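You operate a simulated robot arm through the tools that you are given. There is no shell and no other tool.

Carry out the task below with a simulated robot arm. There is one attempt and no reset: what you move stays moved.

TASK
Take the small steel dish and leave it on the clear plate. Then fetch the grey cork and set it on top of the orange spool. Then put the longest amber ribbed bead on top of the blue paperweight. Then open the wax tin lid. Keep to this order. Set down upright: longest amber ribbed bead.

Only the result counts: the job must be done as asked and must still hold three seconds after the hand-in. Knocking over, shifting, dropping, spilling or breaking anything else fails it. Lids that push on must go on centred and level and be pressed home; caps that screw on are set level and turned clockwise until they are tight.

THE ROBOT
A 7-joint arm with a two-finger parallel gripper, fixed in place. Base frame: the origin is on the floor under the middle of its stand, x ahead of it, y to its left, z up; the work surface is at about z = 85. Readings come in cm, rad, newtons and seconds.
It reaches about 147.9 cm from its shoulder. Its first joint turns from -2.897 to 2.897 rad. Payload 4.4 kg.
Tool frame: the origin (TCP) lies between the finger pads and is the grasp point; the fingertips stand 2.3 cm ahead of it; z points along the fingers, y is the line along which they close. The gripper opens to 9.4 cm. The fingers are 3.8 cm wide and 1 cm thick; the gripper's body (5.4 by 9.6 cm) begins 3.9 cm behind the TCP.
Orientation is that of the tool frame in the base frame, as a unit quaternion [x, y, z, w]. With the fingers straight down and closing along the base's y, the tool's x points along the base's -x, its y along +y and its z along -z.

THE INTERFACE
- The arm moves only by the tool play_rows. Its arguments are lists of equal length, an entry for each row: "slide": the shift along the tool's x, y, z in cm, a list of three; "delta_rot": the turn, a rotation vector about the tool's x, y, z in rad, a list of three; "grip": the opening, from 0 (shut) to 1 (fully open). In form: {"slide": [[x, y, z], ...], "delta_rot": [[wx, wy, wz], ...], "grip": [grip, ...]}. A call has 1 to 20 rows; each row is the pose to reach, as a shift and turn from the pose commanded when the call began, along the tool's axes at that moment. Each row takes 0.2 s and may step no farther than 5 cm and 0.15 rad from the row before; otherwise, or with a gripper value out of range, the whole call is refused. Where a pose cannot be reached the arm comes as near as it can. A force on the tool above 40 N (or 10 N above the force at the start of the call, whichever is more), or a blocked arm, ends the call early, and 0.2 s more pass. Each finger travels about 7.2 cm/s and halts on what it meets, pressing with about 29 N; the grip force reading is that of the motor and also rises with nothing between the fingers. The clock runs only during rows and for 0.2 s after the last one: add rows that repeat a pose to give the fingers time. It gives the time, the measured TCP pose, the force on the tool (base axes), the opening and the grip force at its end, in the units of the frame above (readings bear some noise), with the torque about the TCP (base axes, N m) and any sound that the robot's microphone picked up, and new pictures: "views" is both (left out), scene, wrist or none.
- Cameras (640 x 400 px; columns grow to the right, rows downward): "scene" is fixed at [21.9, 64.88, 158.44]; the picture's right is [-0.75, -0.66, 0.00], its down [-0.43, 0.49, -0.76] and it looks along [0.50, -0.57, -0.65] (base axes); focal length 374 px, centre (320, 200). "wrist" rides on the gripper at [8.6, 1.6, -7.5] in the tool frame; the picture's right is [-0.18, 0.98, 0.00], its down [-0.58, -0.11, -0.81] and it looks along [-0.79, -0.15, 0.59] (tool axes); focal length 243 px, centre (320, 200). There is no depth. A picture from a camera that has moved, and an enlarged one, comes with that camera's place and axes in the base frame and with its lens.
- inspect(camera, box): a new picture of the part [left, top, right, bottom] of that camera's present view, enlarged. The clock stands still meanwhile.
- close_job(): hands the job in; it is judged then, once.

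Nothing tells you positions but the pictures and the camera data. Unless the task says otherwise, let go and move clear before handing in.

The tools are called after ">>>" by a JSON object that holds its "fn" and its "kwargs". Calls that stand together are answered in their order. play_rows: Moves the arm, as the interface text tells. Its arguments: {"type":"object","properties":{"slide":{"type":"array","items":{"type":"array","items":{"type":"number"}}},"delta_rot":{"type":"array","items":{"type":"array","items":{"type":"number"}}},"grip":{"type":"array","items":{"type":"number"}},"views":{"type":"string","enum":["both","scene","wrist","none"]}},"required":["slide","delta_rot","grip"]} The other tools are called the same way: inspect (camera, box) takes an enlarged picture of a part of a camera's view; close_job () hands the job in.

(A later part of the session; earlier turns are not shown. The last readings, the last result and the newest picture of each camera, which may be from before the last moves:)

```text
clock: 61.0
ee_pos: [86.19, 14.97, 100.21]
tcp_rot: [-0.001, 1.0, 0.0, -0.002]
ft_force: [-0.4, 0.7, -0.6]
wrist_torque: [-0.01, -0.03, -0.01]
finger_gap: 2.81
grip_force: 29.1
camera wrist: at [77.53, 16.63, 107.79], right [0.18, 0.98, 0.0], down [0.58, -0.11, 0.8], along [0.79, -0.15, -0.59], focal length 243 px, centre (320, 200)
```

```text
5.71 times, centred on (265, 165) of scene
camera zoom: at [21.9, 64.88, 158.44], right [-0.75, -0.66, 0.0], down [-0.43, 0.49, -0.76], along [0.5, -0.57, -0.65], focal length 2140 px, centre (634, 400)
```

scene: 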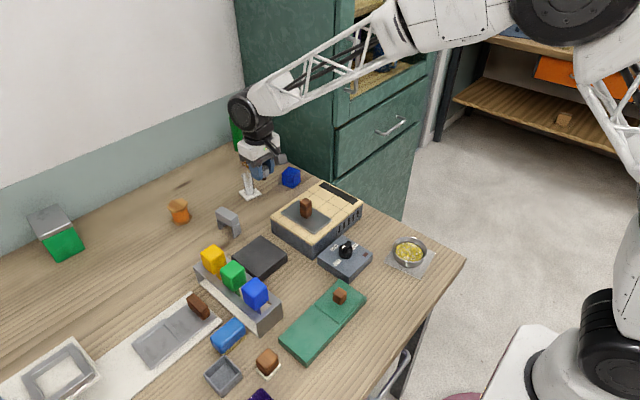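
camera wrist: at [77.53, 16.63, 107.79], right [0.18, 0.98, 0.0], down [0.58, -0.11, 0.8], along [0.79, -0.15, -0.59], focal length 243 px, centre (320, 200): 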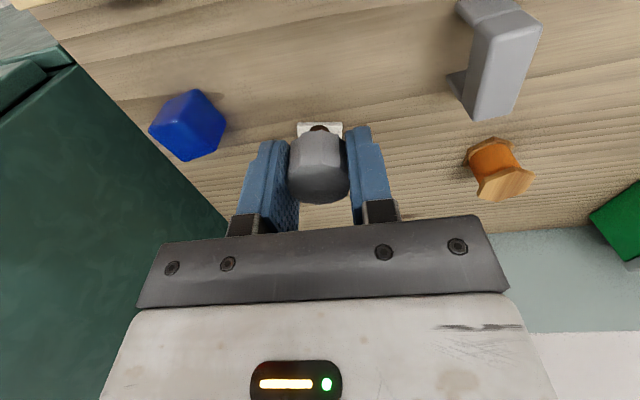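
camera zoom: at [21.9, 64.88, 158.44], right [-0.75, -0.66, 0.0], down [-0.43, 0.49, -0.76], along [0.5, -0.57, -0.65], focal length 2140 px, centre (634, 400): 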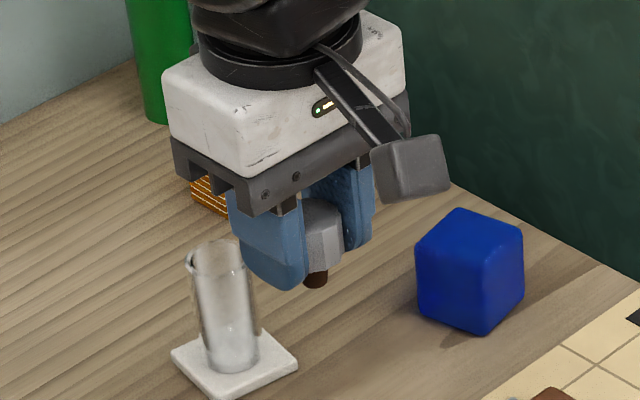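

The cork is securely held with its stub downwards. I'll move toward the spool and measure its top.

>>> {"fn": "play_rows", "kwargs": {"slide": [[-1, 2, -3], [-2.5, 5, -6], [-4, 8, -8], [-5.5, 10.5, -8], [-6.8, 12, -8], [-6.8, 12, -8]], "delta_rot": [[0, 0, 0], [0, 0, 0], [0, 0, 0], [0, 0, 0], [0, 0, 0], [0, 0, 0]], "grip": [0.1, 0.1, 0.1, 0.1, 0.1, 0.1], "views": "both"}}

>>> {"fn": "inspect", "kwargs": {"camera": "wrist", "box": [290, 40, 490, 220]}}

>>> {"fn": "inspect", "kwargs": {"camera": "scene", "box": [155, 185, 205, 235]}}

```text
clock: 62.4
ee_pos: [93.16, 26.98, 108.25]
tcp_rot: [0.0, 1.0, 0.0, -0.002]
ft_force: [-0.2, 0.8, 0.9]
wrist_torque: [-0.01, 0.02, 0.01]
finger_gap: 2.82
grip_force: 29.0
camera wrist: at [84.55, 28.74, 115.84], right [0.18, 0.98, 0.0], down [0.58, -0.11, 0.8], along [0.79, -0.15, -0.59], focal length 243 px, centre (320, 200)
```

scene: 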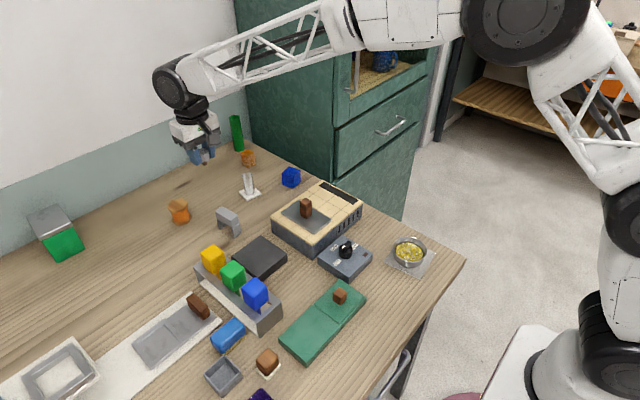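
wrist: 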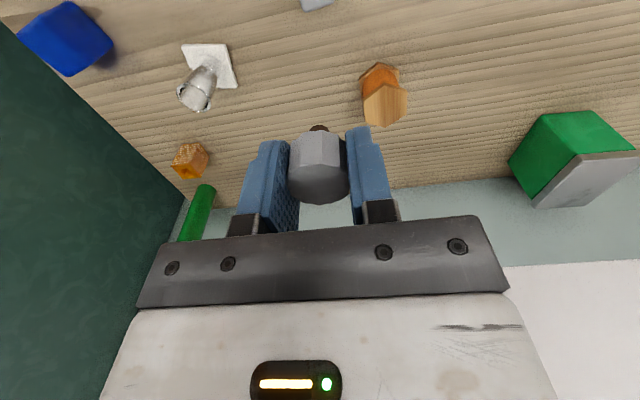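

```text
2.22 times, centred on (390, 130) of wrist
camera zoom: at [84.55, 28.74, 115.84], right [0.18, 0.98, 0.0], down [0.58, -0.11, 0.8], along [0.79, -0.15, -0.59], focal length 539 px, centre (164, 356)
```

zoom: 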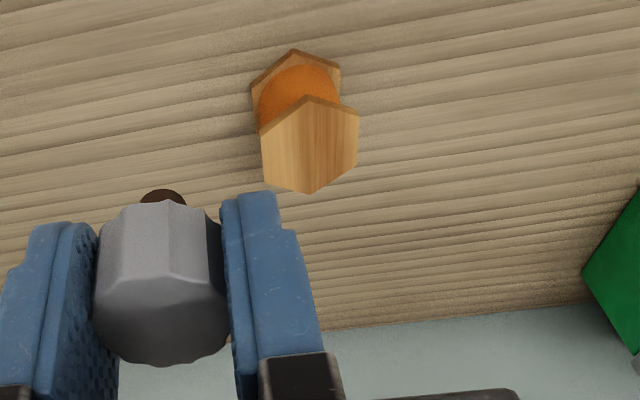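

```text
8.00 times, centred on (180, 210) of scene
camera zoom: at [21.9, 64.88, 158.44], right [-0.75, -0.66, 0.0], down [-0.43, 0.49, -0.76], along [0.5, -0.57, -0.65], focal length 2996 px, centre (1440, 120)
```

zoom: 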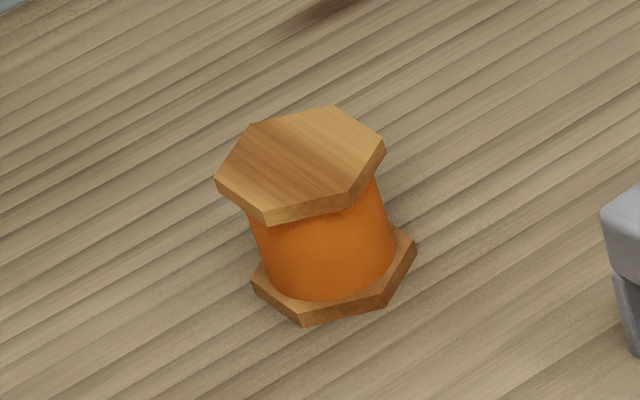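

Spool top's centre is about (101.5, 33.1) with the top near z = 91. I'll bring the cork above it and check before lowering.

>>> {"fn": "play_rows", "kwargs": {"slide": [[-3, 2, 0], [-6, 4, 1], [-8.25, 6, 4], [-8.25, 6, 7.5], [-8.25, 6, 9.5], [-8.25, 6, 9.5]], "delta_rot": [[0, 0, 0], [0, 0, 0], [0, 0, 0], [0, 0, 0], [0, 0, 0], [0, 0, 0]], "grip": [0.1, 0.1, 0.1, 0.1, 0.1, 0.1], "views": "both"}}

>>> {"fn": "inspect", "kwargs": {"camera": "wrist", "box": [230, 50, 410, 220]}}

>>> {"fn": "inspect", "kwargs": {"camera": "scene", "box": [150, 170, 220, 235]}}

```text
clock: 63.8
ee_pos: [101.53, 32.96, 98.97]
tcp_rot: [0.0, 1.0, 0.0, -0.001]
ft_force: [0.6, -1.7, 0.0]
wrist_torque: [0.0, 0.0, 0.02]
finger_gap: 2.79
grip_force: 29.4
camera wrist: at [92.97, 34.63, 106.49], right [0.18, 0.98, 0.0], down [0.58, -0.11, 0.8], along [0.79, -0.15, -0.59], focal length 243 px, centre (320, 200)
```

scene: 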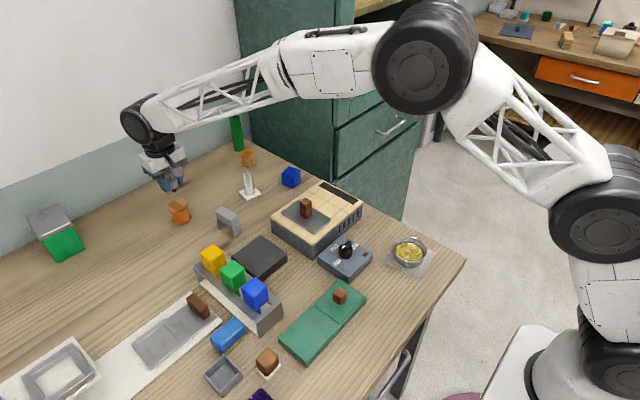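
wrist: 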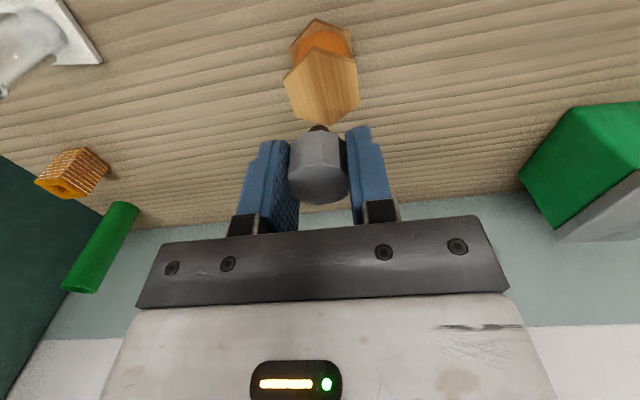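

```text
2.35 times, centred on (320, 135) of wrist
camera zoom: at [92.97, 34.63, 106.49], right [0.18, 0.98, 0.0], down [0.58, -0.11, 0.8], along [0.79, -0.15, -0.59], focal length 571 px, centre (320, 353)
```

zoom: 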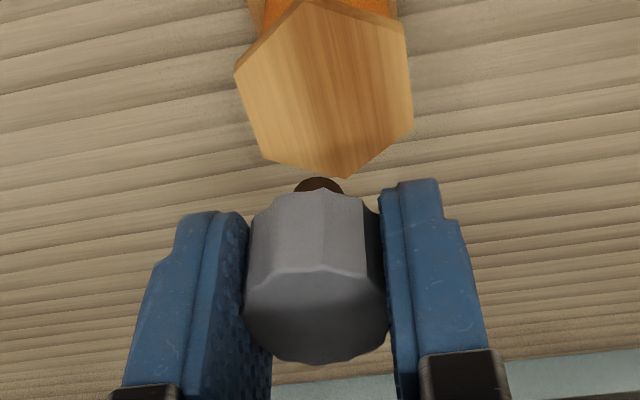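

```text
6.15 times, centred on (185, 202) of scene
camera zoom: at [21.9, 64.88, 158.44], right [-0.75, -0.66, 0.0], down [-0.43, 0.49, -0.76], along [0.5, -0.57, -0.65], focal length 2304 px, centre (1151, 185)
```

zoom: 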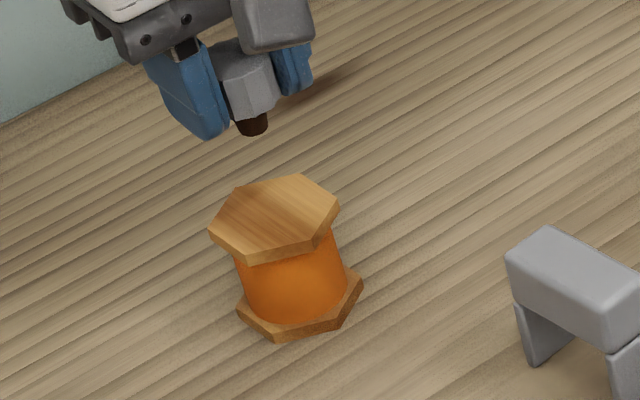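

The cork is about 0.3 cm off in y; I'll correct and lower to just above the spool top.

>>> {"fn": "play_rows", "kwargs": {"slide": [[-0.15, 0.32, 1.5], [-0.15, 0.32, 3], [-0.15, 0.32, 4.0], [-0.15, 0.32, 4.0]], "delta_rot": [[0, 0, 0], [0, 0, 0], [0, 0, 0], [0, 0, 0]], "grip": [0.1, 0.1, 0.1, 0.1], "views": "both"}}

>>> {"fn": "inspect", "kwargs": {"camera": "wrist", "box": [230, 50, 410, 220]}}

>>> {"fn": "inspect", "kwargs": {"camera": "scene", "box": [150, 180, 210, 230]}}

```text
clock: 64.8
ee_pos: [101.52, 33.15, 94.89]
tcp_rot: [0.0, 1.0, -0.001, -0.002]
ft_force: [0.0, 0.4, -0.1]
wrist_torque: [-0.01, -0.03, 0.0]
finger_gap: 2.8
grip_force: 29.0
camera wrist: at [92.95, 34.92, 102.43], right [0.18, 0.98, 0.0], down [0.58, -0.11, 0.8], along [0.79, -0.15, -0.59], focal length 243 px, centre (320, 200)
```

scene: 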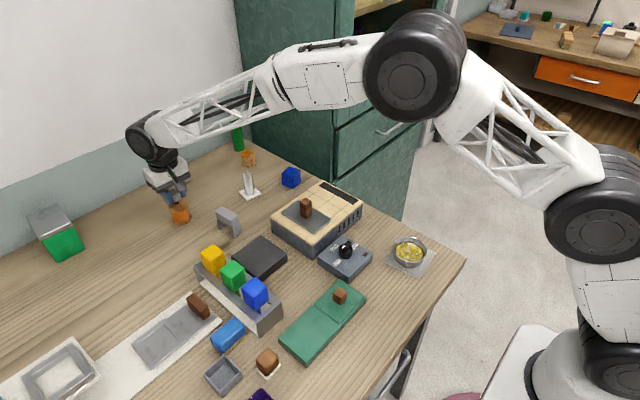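
wrist: 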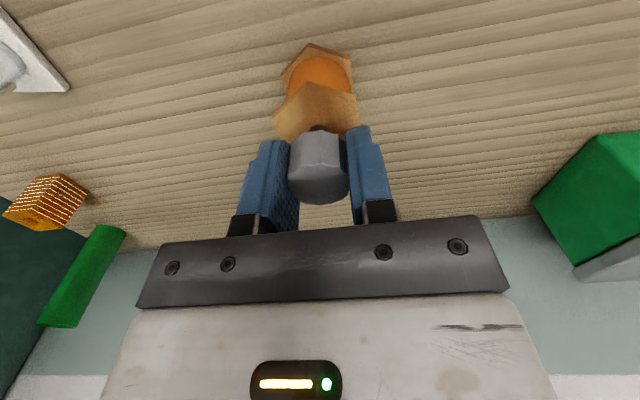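

```text
2.35 times, centred on (320, 135) of wrist
camera zoom: at [92.95, 34.92, 102.43], right [0.18, 0.98, 0.0], down [0.58, -0.11, 0.8], along [0.79, -0.15, -0.59], focal length 571 px, centre (320, 353)
```

zoom: 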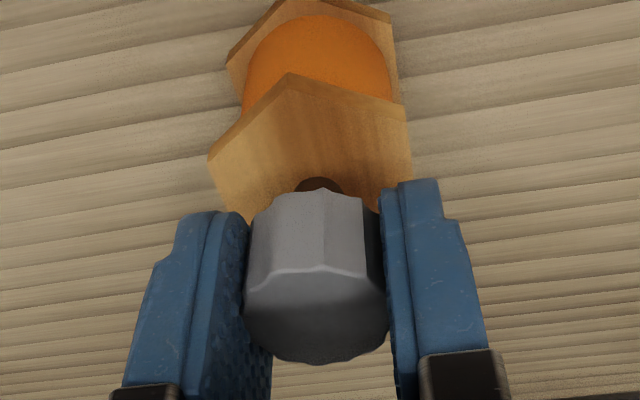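

```text
8.00 times, centred on (180, 205) of scene
camera zoom: at [21.9, 64.88, 158.44], right [-0.75, -0.66, 0.0], down [-0.43, 0.49, -0.76], along [0.5, -0.57, -0.65], focal length 2996 px, centre (1440, 160)
```

zoom: 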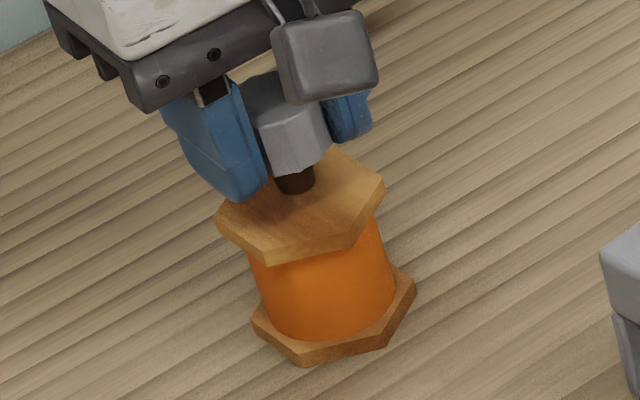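

The stub is over the middle of the spool top. Lowering slowly until I feel contact.

>>> {"fn": "play_rows", "kwargs": {"slide": [[-0.1, 0, 0.15], [-0.1, 0, 0.3], [-0.1, 0, 0.45], [-0.1, 0, 0.6], [-0.1, 0, 0.6]], "delta_rot": [[0, 0, 0], [0, 0, 0], [0, 0, 0], [0, 0, 0], [0, 0, 0]], "grip": [0.1, 0.1, 0.1, 0.1, 0.1], "views": "none"}}

```text
clock: 66.0
ee_pos: [101.87, 33.11, 94.28]
tcp_rot: [0.0, 1.0, 0.001, -0.002]
ft_force: [-0.2, 0.4, 0.1]
wrist_torque: [-0.01, -0.03, 0.05]
finger_gap: 2.79
grip_force: 29.2
```

>>> {"fn": "play_rows", "kwargs": {"slide": [[0, 0, 0.12], [0, 0, 0.24], [0, 0, 0.36], [0, 0, 0.36]], "delta_rot": [[0, 0, 0], [0, 0, 0], [0, 0, 0], [0, 0, 0]], "grip": [0.1, 0.1, 0.1, 0.1], "views": "both"}}

>>> {"fn": "inspect", "kwargs": {"camera": "scene", "box": [150, 180, 210, 230]}}

>>> {"fn": "inspect", "kwargs": {"camera": "wrist", "box": [230, 50, 410, 220]}}

```text
clock: 67.0
ee_pos: [101.72, 33.25, 93.94]
tcp_rot: [0.0, 1.0, -0.001, -0.001]
ft_force: [0.4, -0.2, -0.3]
wrist_torque: [0.0, -0.01, -0.02]
finger_gap: 2.78
grip_force: 29.2
camera wrist: at [93.08, 34.9, 101.38], right [0.18, 0.98, 0.0], down [0.58, -0.11, 0.8], along [0.79, -0.15, -0.59], focal length 243 px, centre (320, 200)
```

scene: 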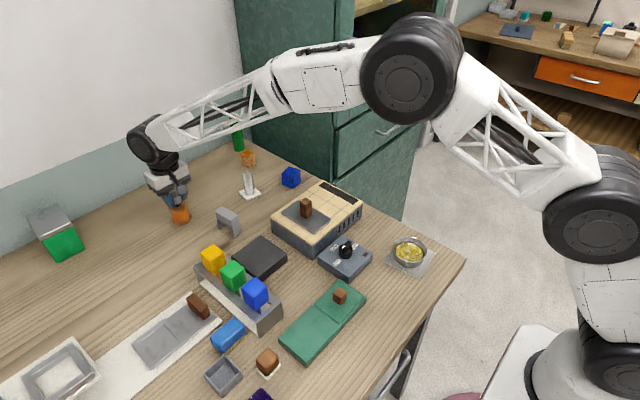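
wrist: 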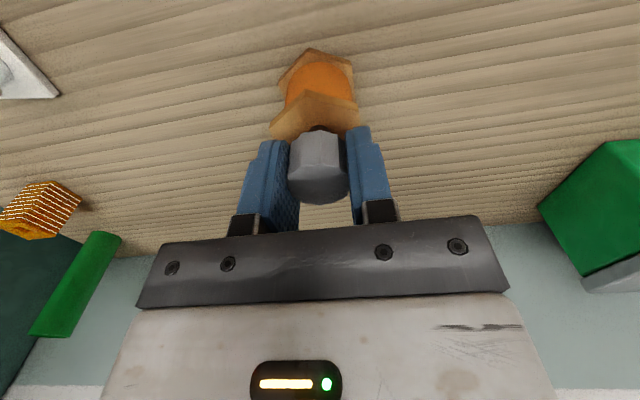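

```text
8.00 times, centred on (180, 205) of scene
camera zoom: at [21.9, 64.88, 158.44], right [-0.75, -0.66, 0.0], down [-0.43, 0.49, -0.76], along [0.5, -0.57, -0.65], focal length 2996 px, centre (1440, 160)
```

zoom: 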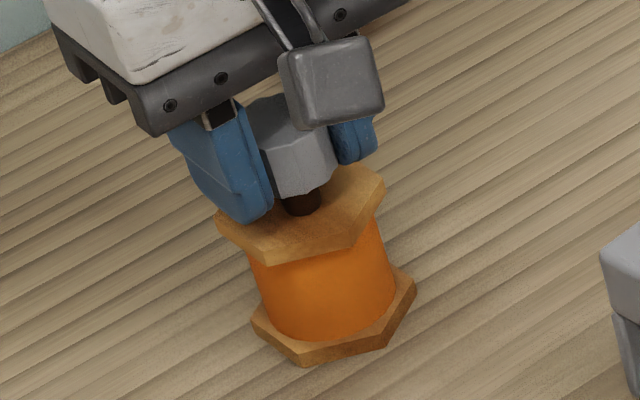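

```text
2.35 times, centred on (320, 135) of wrist
camera zoom: at [93.08, 34.9, 101.38], right [0.18, 0.98, 0.0], down [0.58, -0.11, 0.8], along [0.79, -0.15, -0.59], focal length 571 px, centre (320, 353)
```

zoom: 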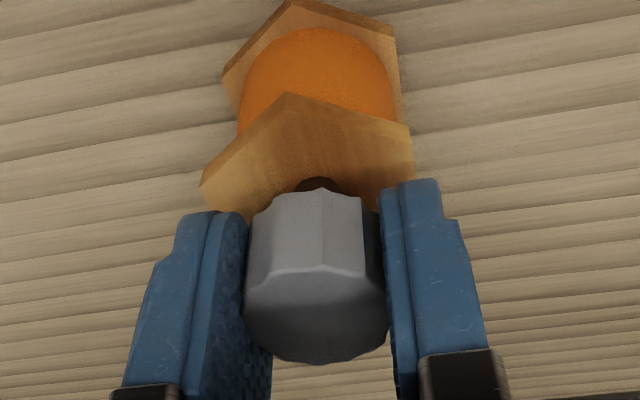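

Not in contact yet; I'll shift 0.3 cm in x for better centring and continue lowering.

>>> {"fn": "play_rows", "kwargs": {"slide": [[-0.3, -0.12, 0], [-0.3, -0.12, 0.12], [-0.3, -0.12, 0.24], [-0.3, -0.12, 0.36], [-0.3, -0.12, 0.48], [-0.3, -0.12, 0.48]], "delta_rot": [[0, 0, 0], [0, 0, 0], [0, 0, 0], [0, 0, 0], [0, 0, 0], [0, 0, 0]], "grip": [0.1, 0.1, 0.1, 0.1, 0.1, 0.1], "views": "none"}}

```text
clock: 68.4
ee_pos: [101.97, 33.01, 93.41]
tcp_rot: [0.0, 1.0, 0.0, -0.001]
ft_force: [3.7, -1.2, 24.1]
wrist_torque: [-0.09, -0.03, -0.01]
finger_gap: 2.79
grip_force: 28.9
```

Contact at about z = 90.2 for the spool top. I'll relieve the pressure and then open the fingers.

>>> {"fn": "play_rows", "kwargs": {"slide": [[0, 0, -0.06], [0, 0, -0.12], [0, 0, -0.12]], "delta_rot": [[0, 0, 0], [0, 0, 0], [0, 0, 0]], "grip": [0.1, 0.1, 0.1], "views": "both"}}

>>> {"fn": "inspect", "kwargs": {"camera": "scene", "box": [150, 180, 210, 230]}}

```text
clock: 69.2
ee_pos: [101.81, 33.05, 93.43]
tcp_rot: [0.0, 1.0, -0.001, -0.001]
ft_force: [3.3, 1.2, 15.1]
wrist_torque: [0.01, -0.09, 0.0]
finger_gap: 2.78
grip_force: 28.9
camera wrist: at [93.26, 34.85, 100.99], right [0.18, 0.98, 0.0], down [0.58, -0.11, 0.8], along [0.79, -0.15, -0.59], focal length 243 px, centre (320, 200)
```

scene: 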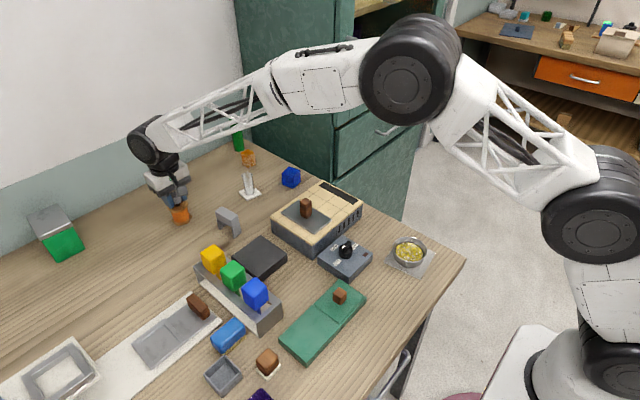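
wrist: 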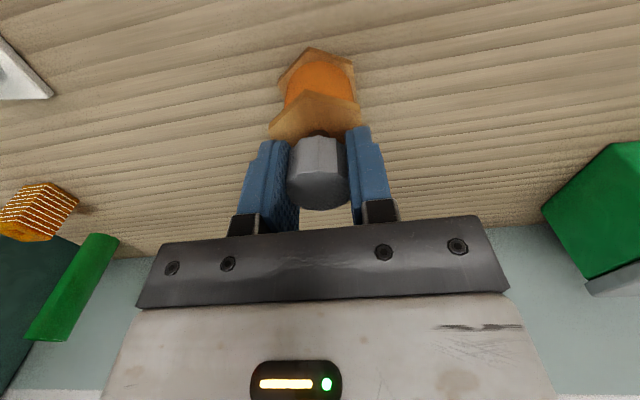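

```text
8.00 times, centred on (180, 205) of scene
camera zoom: at [21.9, 64.88, 158.44], right [-0.75, -0.66, 0.0], down [-0.43, 0.49, -0.76], along [0.5, -0.57, -0.65], focal length 2996 px, centre (1440, 160)
```

zoom: 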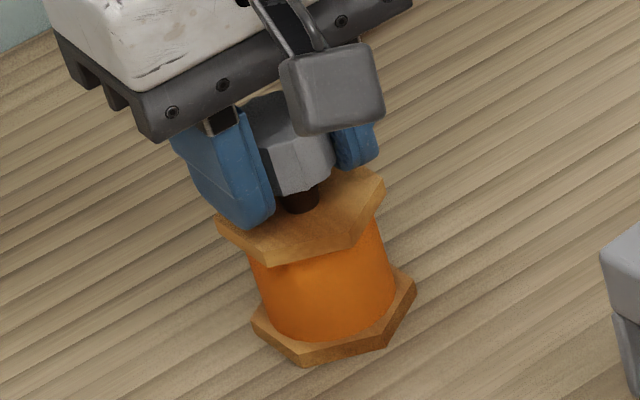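

>>> {"fn": "play_rows", "kwargs": {"slide": [[0, 0, -0.05], [0, 0, -0.1], [0, 0, -0.1]], "delta_rot": [[0, 0, 0], [0, 0, 0], [0, 0, 0]], "grip": [0.1, 0.1, 0.1], "views": "none"}}

>>> {"fn": "inspect", "kwargs": {"camera": "wrist", "box": [230, 50, 410, 220]}}

```text
clock: 70.0
ee_pos: [101.86, 33.12, 93.54]
tcp_rot: [0.0, 1.0, -0.001, -0.003]
ft_force: [-1.6, 1.1, 3.3]
wrist_torque: [0.02, 0.06, 0.0]
finger_gap: 2.78
grip_force: 28.6
```

```text
2.35 times, centred on (320, 135) of wrist
camera zoom: at [93.31, 34.85, 101.02], right [0.18, 0.98, 0.0], down [0.58, -0.11, 0.8], along [0.79, -0.15, -0.59], focal length 571 px, centre (320, 353)
```

zoom: 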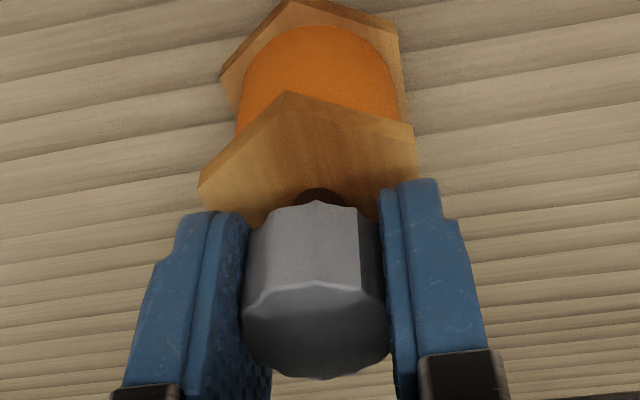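

The cork merely slid up a few millimetres in the grip and is upright. Opening the fingers now.

>>> {"fn": "play_rows", "kwargs": {"slide": [[0, 0, 0], [0, 0, 0], [0, 0, 0], [0, 0, 0], [0, 0, 0]], "delta_rot": [[0, 0, 0], [0, 0, 0], [0, 0, 0], [0, 0, 0], [0, 0, 0]], "grip": [0.35, 0.4, 0.5, 0.6, 0.6], "views": "both"}}

>>> {"fn": "inspect", "kwargs": {"camera": "scene", "box": [150, 180, 210, 230]}}

>>> {"fn": "inspect", "kwargs": {"camera": "wrist", "box": [230, 50, 410, 220]}}

```text
clock: 71.2
ee_pos: [101.92, 33.18, 93.52]
tcp_rot: [0.0, 1.0, -0.001, -0.002]
ft_force: [-0.3, 0.3, -0.1]
wrist_torque: [0.01, 0.0, -0.01]
finger_gap: 5.64
grip_force: 0.0
camera wrist: at [93.34, 34.85, 101.1], right [0.18, 0.98, 0.0], down [0.58, -0.11, 0.8], along [0.79, -0.15, -0.59], focal length 243 px, centre (320, 200)
```

scene: 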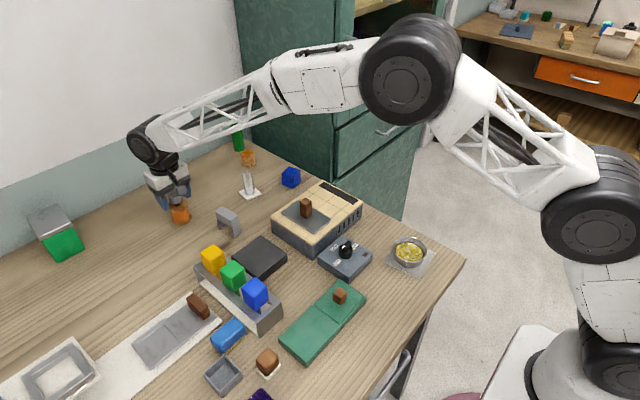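
wrist: 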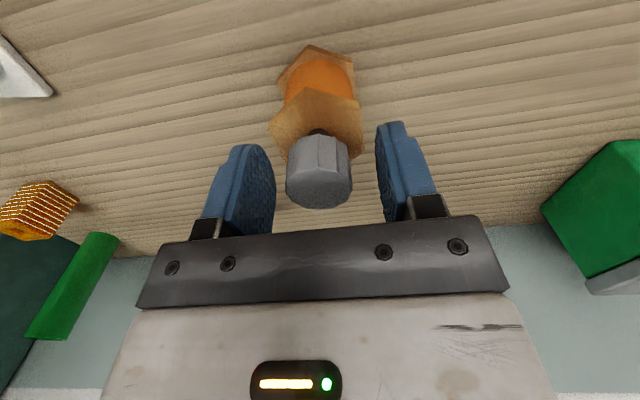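

```text
8.00 times, centred on (180, 205) of scene
camera zoom: at [21.9, 64.88, 158.44], right [-0.75, -0.66, 0.0], down [-0.43, 0.49, -0.76], along [0.5, -0.57, -0.65], focal length 2996 px, centre (1440, 160)
```

zoom: 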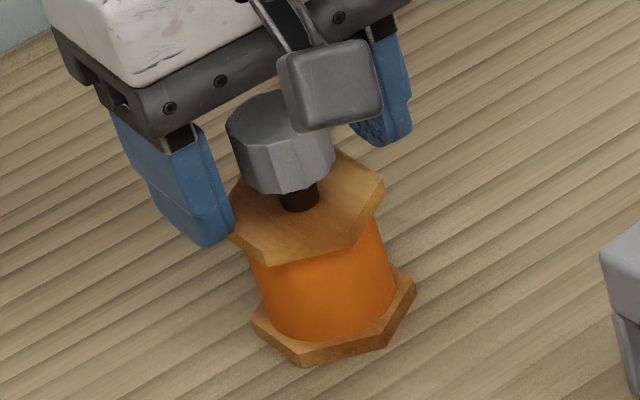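

```text
2.35 times, centred on (320, 135) of wrist
camera zoom: at [93.34, 34.85, 101.1], right [0.18, 0.98, 0.0], down [0.58, -0.11, 0.8], along [0.79, -0.15, -0.59], focal length 571 px, centre (320, 353)
```

zoom: 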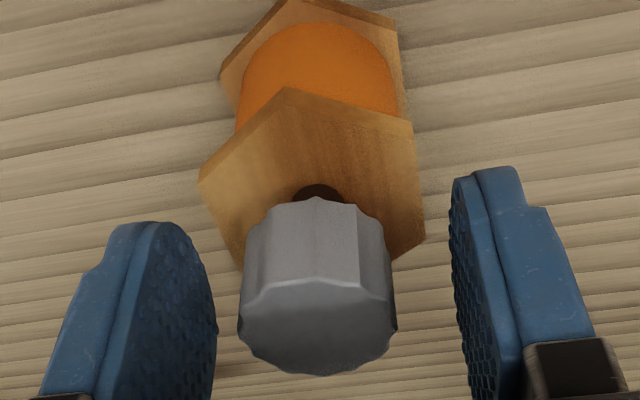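

The cork stands free on the spool. I'll rise slowly and check it stands upright.

>>> {"fn": "play_rows", "kwargs": {"slide": [[0, 0, -1], [0, 0, -2.5], [0, 0, -5], [0, 0, -9], [0, 0, -12], [0, 0, -12]], "delta_rot": [[0, 0, 0], [0, 0, 0], [0, 0, 0], [0, 0, 0], [0, 0, 0], [0, 0, 0]], "grip": [0.6, 0.6, 0.6, 0.6, 0.6, 0.6], "views": "both"}}

>>> {"fn": "inspect", "kwargs": {"camera": "scene", "box": [150, 180, 210, 230]}}

>>> {"fn": "inspect", "kwargs": {"camera": "wrist", "box": [230, 0, 410, 170]}}

```text
clock: 72.6
ee_pos: [102.03, 33.06, 105.9]
tcp_rot: [0.0, 1.0, 0.0, -0.002]
ft_force: [-1.3, 0.0, 0.5]
wrist_torque: [0.02, 0.04, 0.0]
finger_gap: 5.64
grip_force: 0.1
camera wrist: at [93.4, 34.82, 113.33], right [0.18, 0.98, 0.0], down [0.58, -0.11, 0.8], along [0.79, -0.15, -0.59], focal length 243 px, centre (320, 200)
```

scene: 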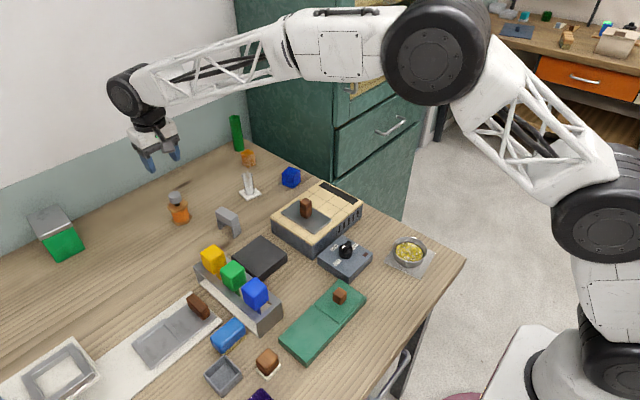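
wrist: 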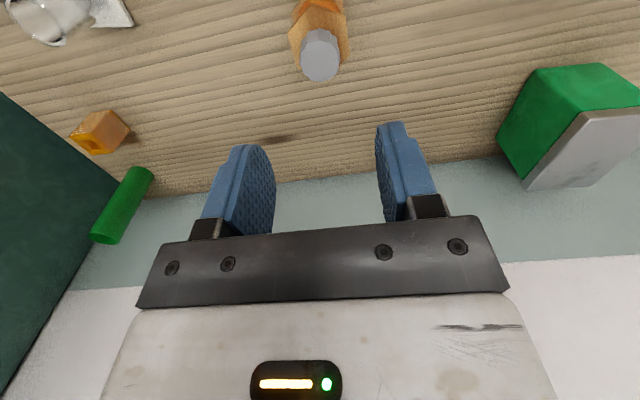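

```text
8.00 times, centred on (180, 205) of scene
camera zoom: at [21.9, 64.88, 158.44], right [-0.75, -0.66, 0.0], down [-0.43, 0.49, -0.76], along [0.5, -0.57, -0.65], focal length 2996 px, centre (1440, 160)
```

zoom: 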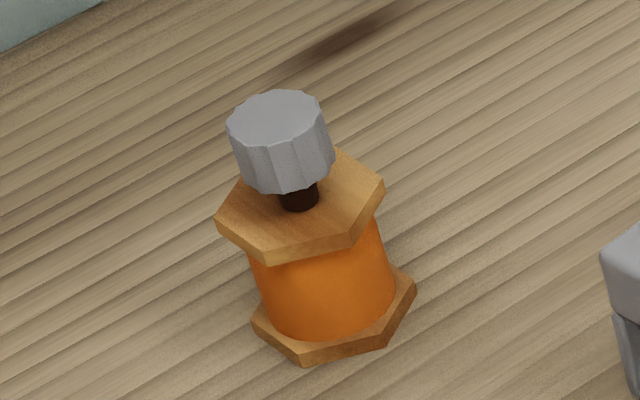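

```text
2.35 times, centred on (320, 85) of wrist
camera zoom: at [93.4, 34.82, 113.33], right [0.18, 0.98, 0.0], down [0.58, -0.11, 0.8], along [0.79, -0.15, -0.59], focal length 571 px, centre (320, 471)
```

zoom: 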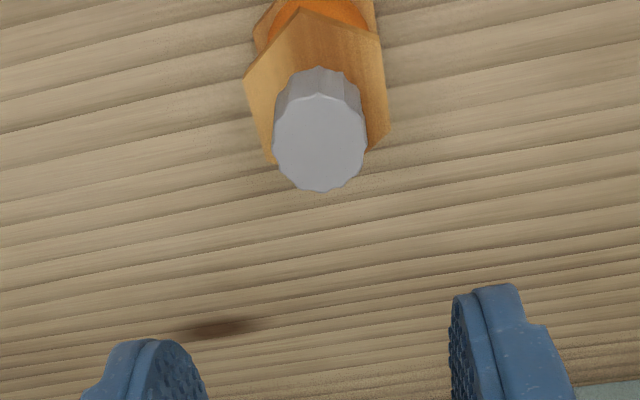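

The cork stands upright, centred on the orange spool. Next is the bead: I'll look at it and the blue block from here.

>>> {"fn": "inspect", "kwargs": {"camera": "wrist", "box": [40, 70, 180, 250]}}

>>> {"fn": "inspect", "kwargs": {"camera": "scene", "box": [225, 110, 310, 195]}}

```text
2.22 times, centred on (110, 160) of wrist
camera zoom: at [93.4, 34.82, 113.33], right [0.18, 0.98, 0.0], down [0.58, -0.11, 0.8], along [0.79, -0.15, -0.59], focal length 539 px, centre (787, 289)
```

zoom: 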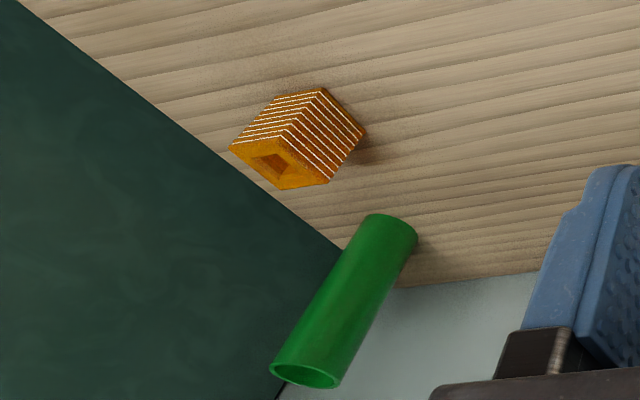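

```text
4.71 times, centred on (268, 152) of scene
camera zoom: at [21.9, 64.88, 158.44], right [-0.75, -0.66, 0.0], down [-0.43, 0.49, -0.76], along [0.5, -0.57, -0.65], focal length 1762 px, centre (567, 424)
```

zoom: 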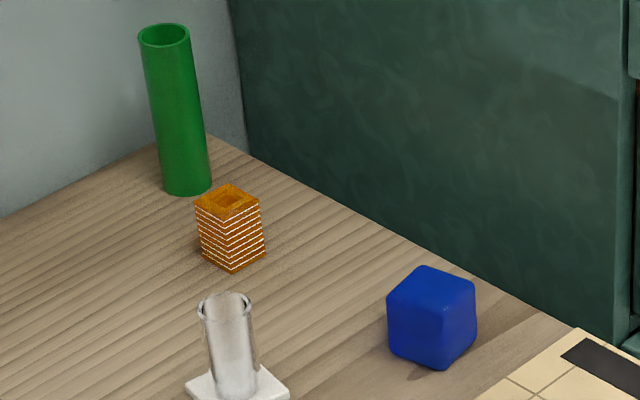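

The bead is near (108.3, 2.5), square-on to the axes, about 9 cm from the cabinet face. I'll move above it and refine.

>>> {"fn": "play_rows", "kwargs": {"slide": [[0, -4, -1], [-0.5, -8, -1], [-1, -12.5, -1], [-2, -17, -1], [-3, -21.5, -1], [-4, -26, -1], [-5, -29.5, -1], [-5.5, -30.5, 0], [-5.5, -30.5, 0]], "delta_rot": [[0, 0, 0], [0, 0, 0], [0, 0, 0], [0, 0, 0], [0, 0, 0], [0, 0, 0], [0, 0, 0], [0, 0, 0], [0, 0, 0]], "grip": [0.6, 0.6, 0.6, 0.6, 0.6, 0.6, 0.6, 0.6, 0.6], "views": "both"}}

>>> {"fn": "inspect", "kwargs": {"camera": "wrist", "box": [230, 20, 430, 200]}}

>>> {"fn": "inspect", "kwargs": {"camera": "scene", "box": [215, 90, 315, 195]}}

```text
clock: 74.6
ee_pos: [107.46, 2.35, 105.63]
tcp_rot: [0.0, 1.0, 0.0, -0.002]
ft_force: [-0.5, 1.2, -0.5]
wrist_torque: [0.04, 0.0, -0.02]
finger_gap: 5.63
grip_force: 0.0
camera wrist: at [98.81, 4.14, 113.15], right [0.18, 0.98, 0.0], down [0.58, -0.11, 0.8], along [0.79, -0.15, -0.59], focal length 243 px, centre (320, 200)
```

scene: 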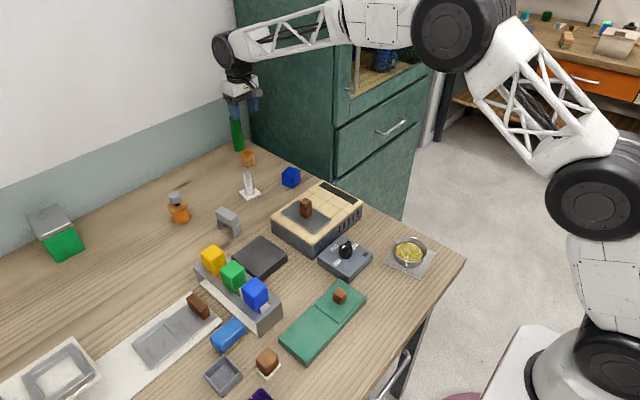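
wrist: 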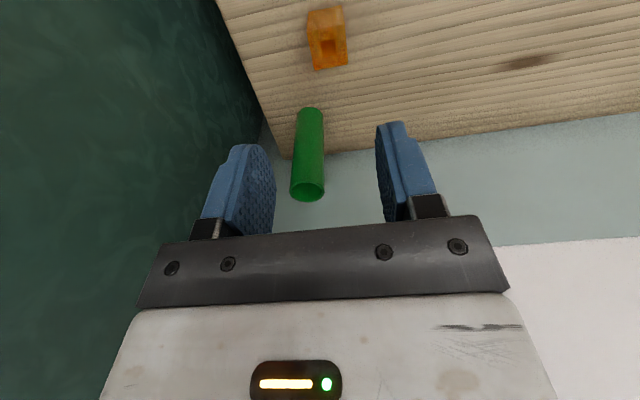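

```text
2.22 times, centred on (330, 110) of wrist
camera zoom: at [98.81, 4.14, 113.15], right [0.18, 0.98, 0.0], down [0.58, -0.11, 0.8], along [0.79, -0.15, -0.59], focal length 539 px, centre (298, 400)
```

zoom: 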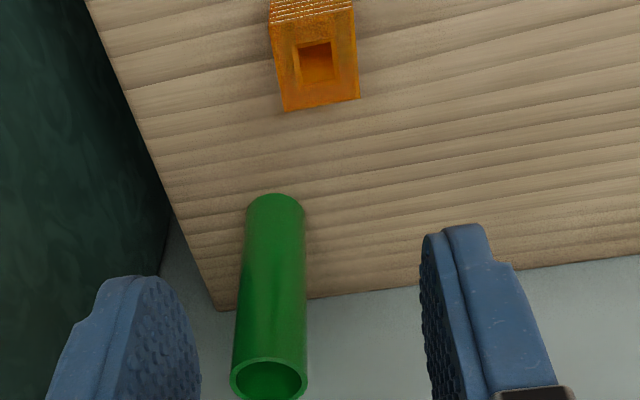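

```text
3.81 times, centred on (265, 142) of scene
camera zoom: at [21.9, 64.88, 158.44], right [-0.75, -0.66, 0.0], down [-0.43, 0.49, -0.76], along [0.5, -0.57, -0.65], focal length 1426 px, centre (530, 419)
```

zoom: 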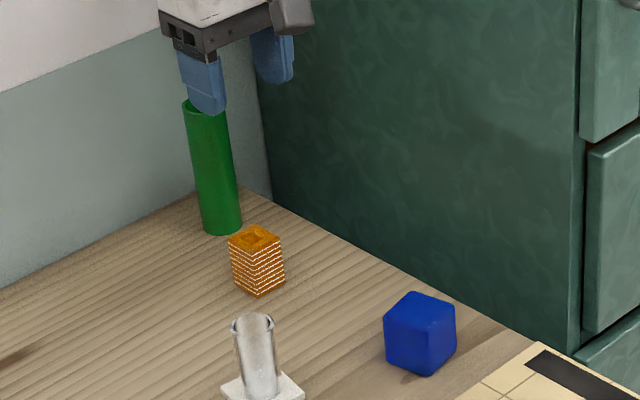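

The bead is about 3.1 cm wide at (108.2, 3.1). I'll align and descend part-way, then check.

>>> {"fn": "play_rows", "kwargs": {"slide": [[-0.8, 0.75, 2], [-0.8, 0.75, 5], [-0.8, 0.75, 8], [-0.8, 0.75, 10.5], [-0.8, 0.75, 12], [-0.8, 0.75, 12]], "delta_rot": [[0, 0, 0], [0, 0, 0], [0, 0, 0], [0, 0, 0], [0, 0, 0], [0, 0, 0]], "grip": [0.6, 0.6, 0.6, 0.6, 0.6, 0.6], "views": "both"}}

>>> {"fn": "inspect", "kwargs": {"camera": "wrist", "box": [210, 40, 430, 220]}}

>>> {"fn": "inspect", "kwargs": {"camera": "scene", "box": [215, 110, 295, 180]}}

```text
clock: 76.0
ee_pos: [108.07, 3.56, 93.69]
tcp_rot: [0.0, 1.0, 0.0, -0.002]
ft_force: [0.1, 0.1, 0.8]
wrist_torque: [0.04, 0.0, 0.01]
finger_gap: 5.64
grip_force: 0.0
camera wrist: at [99.56, 5.16, 101.16], right [0.18, 0.98, 0.0], down [0.58, -0.11, 0.8], along [0.79, -0.15, -0.59], focal length 243 px, centre (320, 200)
```

scene: 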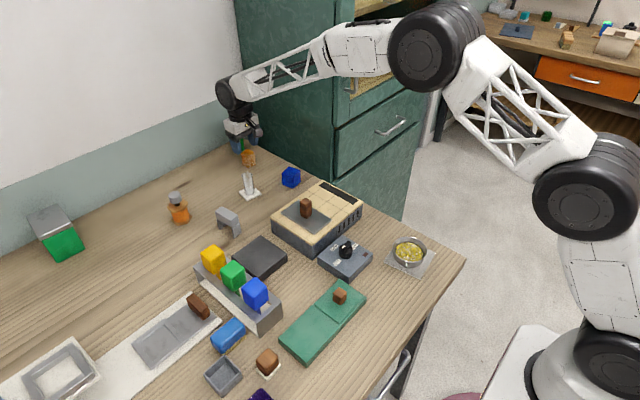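
wrist: 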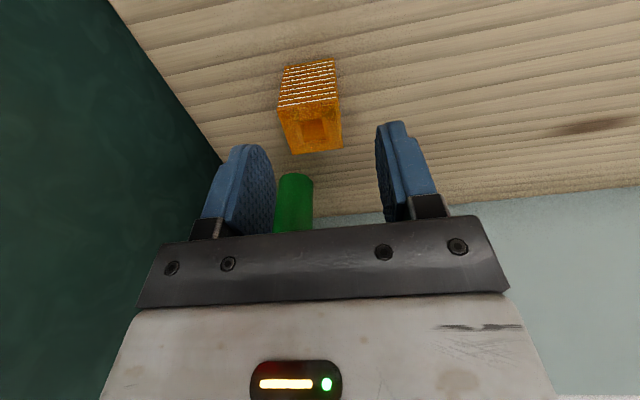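

```text
2.22 times, centred on (320, 130) of wrist
camera zoom: at [99.56, 5.16, 101.16], right [0.18, 0.98, 0.0], down [0.58, -0.11, 0.8], along [0.79, -0.15, -0.59], focal length 539 px, centre (320, 356)
```

zoom: 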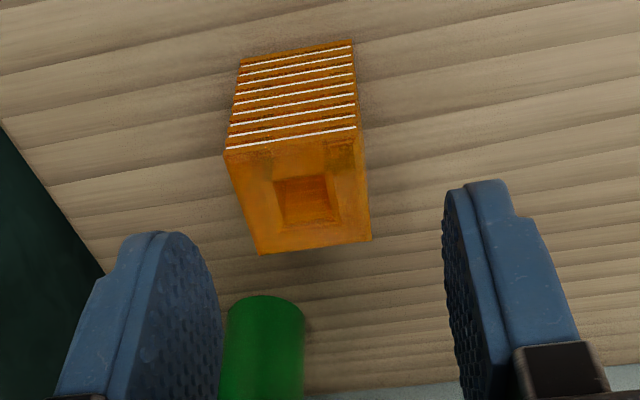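

```text
5.71 times, centred on (255, 145) of scene
camera zoom: at [21.9, 64.88, 158.44], right [-0.75, -0.66, 0.0], down [-0.43, 0.49, -0.76], along [0.5, -0.57, -0.65], focal length 2140 px, centre (691, 514)
```

zoom: 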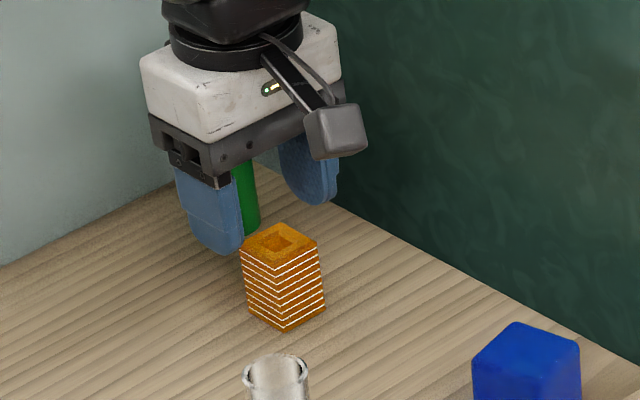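

Small correction of -0.28 cm in y, then down to grasp height.

>>> {"fn": "play_rows", "kwargs": {"slide": [[0.1, -0.28, 1], [0.1, -0.28, 2.5], [0.1, -0.28, 4], [0.1, -0.28, 5.2], [0.1, -0.28, 5.2]], "delta_rot": [[0, 0, 0], [0, 0, 0], [0, 0, 0], [0, 0, 0], [0, 0, 0]], "grip": [0.6, 0.6, 0.6, 0.6, 0.6], "views": "both"}}

>>> {"fn": "inspect", "kwargs": {"camera": "wrist", "box": [210, 60, 430, 240]}}

>>> {"fn": "inspect", "kwargs": {"camera": "scene", "box": [215, 110, 295, 180]}}

```text
clock: 77.2
ee_pos: [108.22, 3.08, 88.34]
tcp_rot: [0.0, 1.0, -0.001, -0.001]
ft_force: [1.4, -0.5, 0.2]
wrist_torque: [0.05, -0.03, 0.01]
finger_gap: 5.65
grip_force: 0.0
camera wrist: at [99.53, 4.8, 95.87], right [0.18, 0.98, 0.0], down [0.58, -0.11, 0.8], along [0.79, -0.15, -0.59], focal length 243 px, centre (320, 200)
```

scene: 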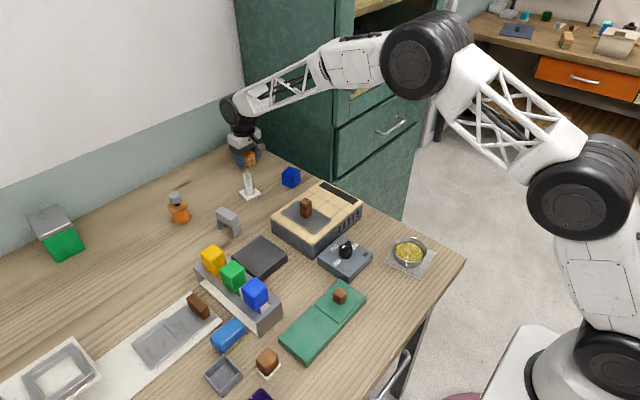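
wrist: 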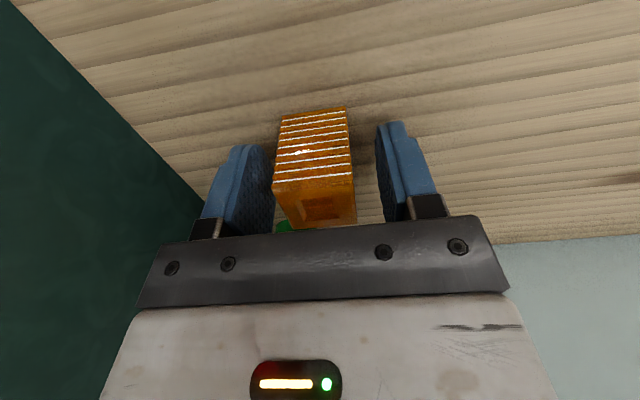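

```text
2.22 times, centred on (320, 150) of wrist
camera zoom: at [99.53, 4.8, 95.87], right [0.18, 0.98, 0.0], down [0.58, -0.11, 0.8], along [0.79, -0.15, -0.59], focal length 539 px, centre (320, 311)
```

zoom: 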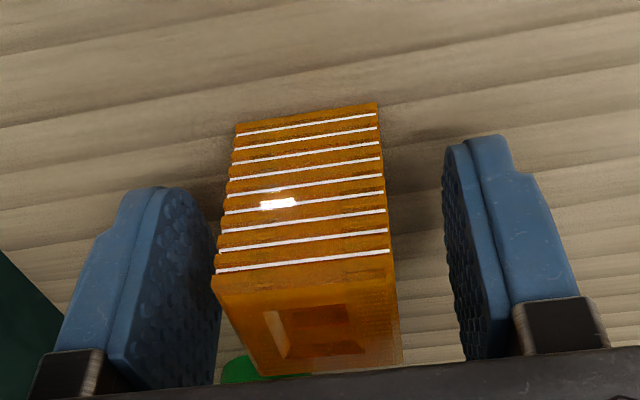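

```text
5.71 times, centred on (255, 145) of scene
camera zoom: at [21.9, 64.88, 158.44], right [-0.75, -0.66, 0.0], down [-0.43, 0.49, -0.76], along [0.5, -0.57, -0.65], focal length 2140 px, centre (691, 514)
```

zoom: 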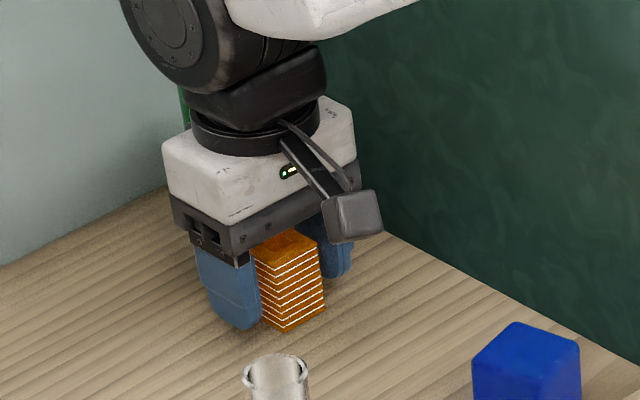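

The bead is between the fingers, about 0.2 cm off centre; I'll nudge and close.

>>> {"fn": "play_rows", "kwargs": {"slide": [[0, -0.2, 0], [0, -0.2, 0], [0, -0.2, 0], [0, -0.2, 0], [0, -0.2, 0]], "delta_rot": [[0, 0, 0], [0, 0, 0], [0, 0, 0], [0, 0, 0], [0, 0, 0]], "grip": [0.55, 0.45, 0.35, 0.1, 0.1], "views": "wrist"}}

>>> {"fn": "inspect", "kwargs": {"camera": "wrist", "box": [210, 60, 430, 240]}}

```text
clock: 78.4
ee_pos: [108.05, 2.86, 88.41]
tcp_rot: [0.0, 1.0, 0.0, -0.002]
ft_force: [0.1, -0.7, 0.1]
wrist_torque: [-0.01, 0.02, -0.01]
finger_gap: 3.2
grip_force: 28.9
camera wrist: at [99.52, 4.62, 95.88], right [0.18, 0.98, 0.0], down [0.58, -0.11, 0.8], along [0.79, -0.15, -0.59], focal length 243 px, centre (320, 200)
```

wrist: 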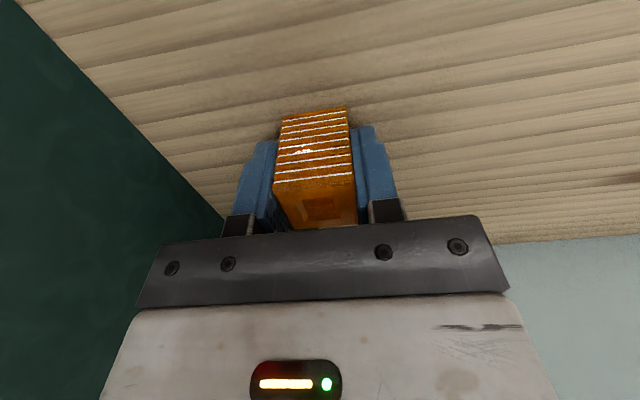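

```text
2.22 times, centred on (320, 150) of wrist
camera zoom: at [99.52, 4.62, 95.88], right [0.18, 0.98, 0.0], down [0.58, -0.11, 0.8], along [0.79, -0.15, -0.59], focal length 539 px, centre (320, 311)
```

zoom: 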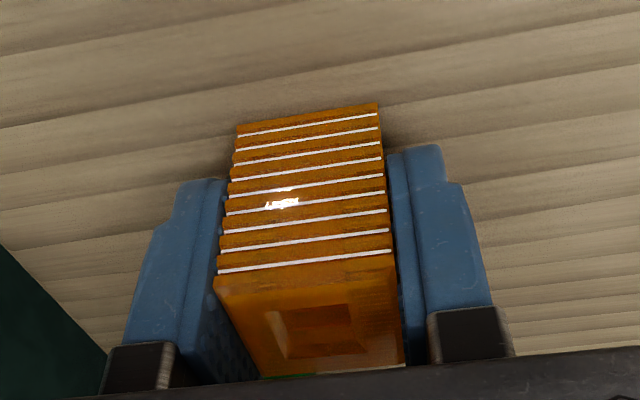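

The bead is held at 3.2 cm. I'll lift it and move towards the blue block to measure its top.

>>> {"fn": "play_rows", "kwargs": {"slide": [[0, 0, -0.8], [0, 0, -2], [0, 0, -5], [0, 0, -9], [0, 0, -13], [2, 0, -16], [5, 0, -18], [9, 0, -18], [12, 0, -18], [14, 0, -18], [14, 0, -18]], "delta_rot": [[0, 0, 0], [0, 0, 0], [0, 0, 0], [0, 0, 0], [0, 0, 0], [0, 0, 0], [0, 0, 0], [0, 0, 0], [0, 0, 0], [0, 0, 0], [0, 0, 0]], "grip": [0.1, 0.1, 0.1, 0.1, 0.1, 0.1, 0.1, 0.1, 0.1, 0.1, 0.1], "views": "both"}}

>>> {"fn": "inspect", "kwargs": {"camera": "wrist", "box": [220, 0, 420, 230]}}

>>> {"fn": "inspect", "kwargs": {"camera": "scene", "box": [215, 90, 315, 195]}}

```text
clock: 80.8
ee_pos: [94.31, 2.86, 106.41]
tcp_rot: [0.0, 1.0, 0.0, -0.002]
ft_force: [0.1, 0.4, -1.4]
wrist_torque: [0.01, -0.01, 0.0]
finger_gap: 3.17
grip_force: 29.3
camera wrist: at [85.68, 4.56, 113.98], right [0.18, 0.98, 0.0], down [0.58, -0.11, 0.8], along [0.79, -0.15, -0.59], focal length 243 px, centre (320, 200)
```

scene: 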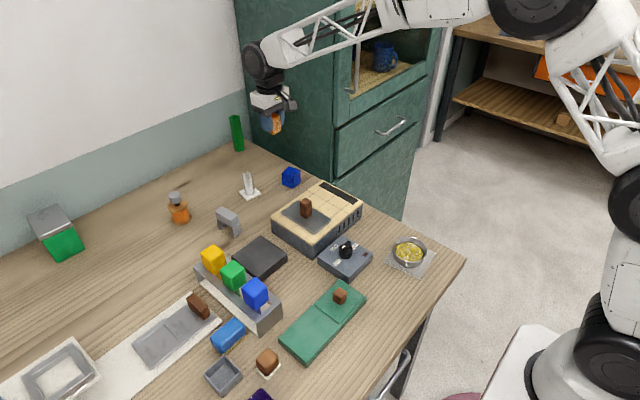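
wrist: 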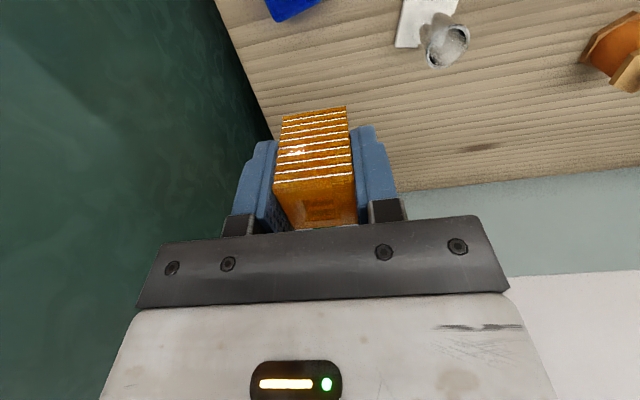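

```text
1.74 times, centred on (320, 115) of wrist
camera zoom: at [85.68, 4.56, 113.98], right [0.18, 0.98, 0.0], down [0.58, -0.11, 0.8], along [0.79, -0.15, -0.59], focal length 422 px, centre (320, 348)
```

zoom: 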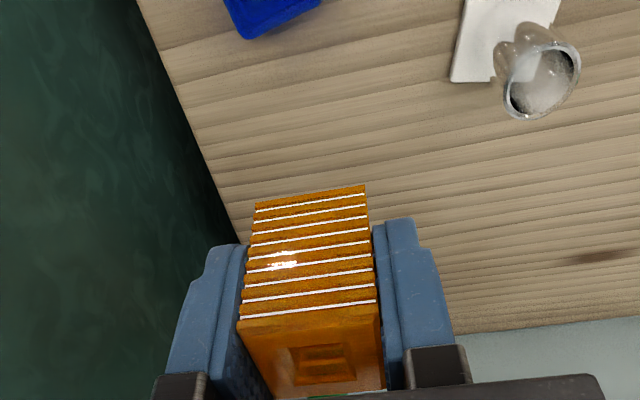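

```text
3.81 times, centred on (265, 142) of scene
camera zoom: at [21.9, 64.88, 158.44], right [-0.75, -0.66, 0.0], down [-0.43, 0.49, -0.76], along [0.5, -0.57, -0.65], focal length 1426 px, centre (530, 419)
```

zoom: 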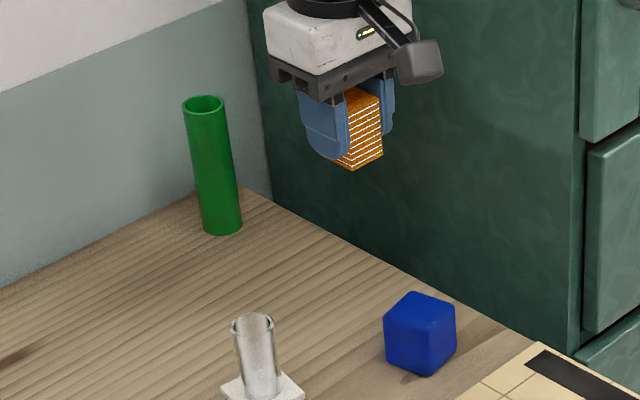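

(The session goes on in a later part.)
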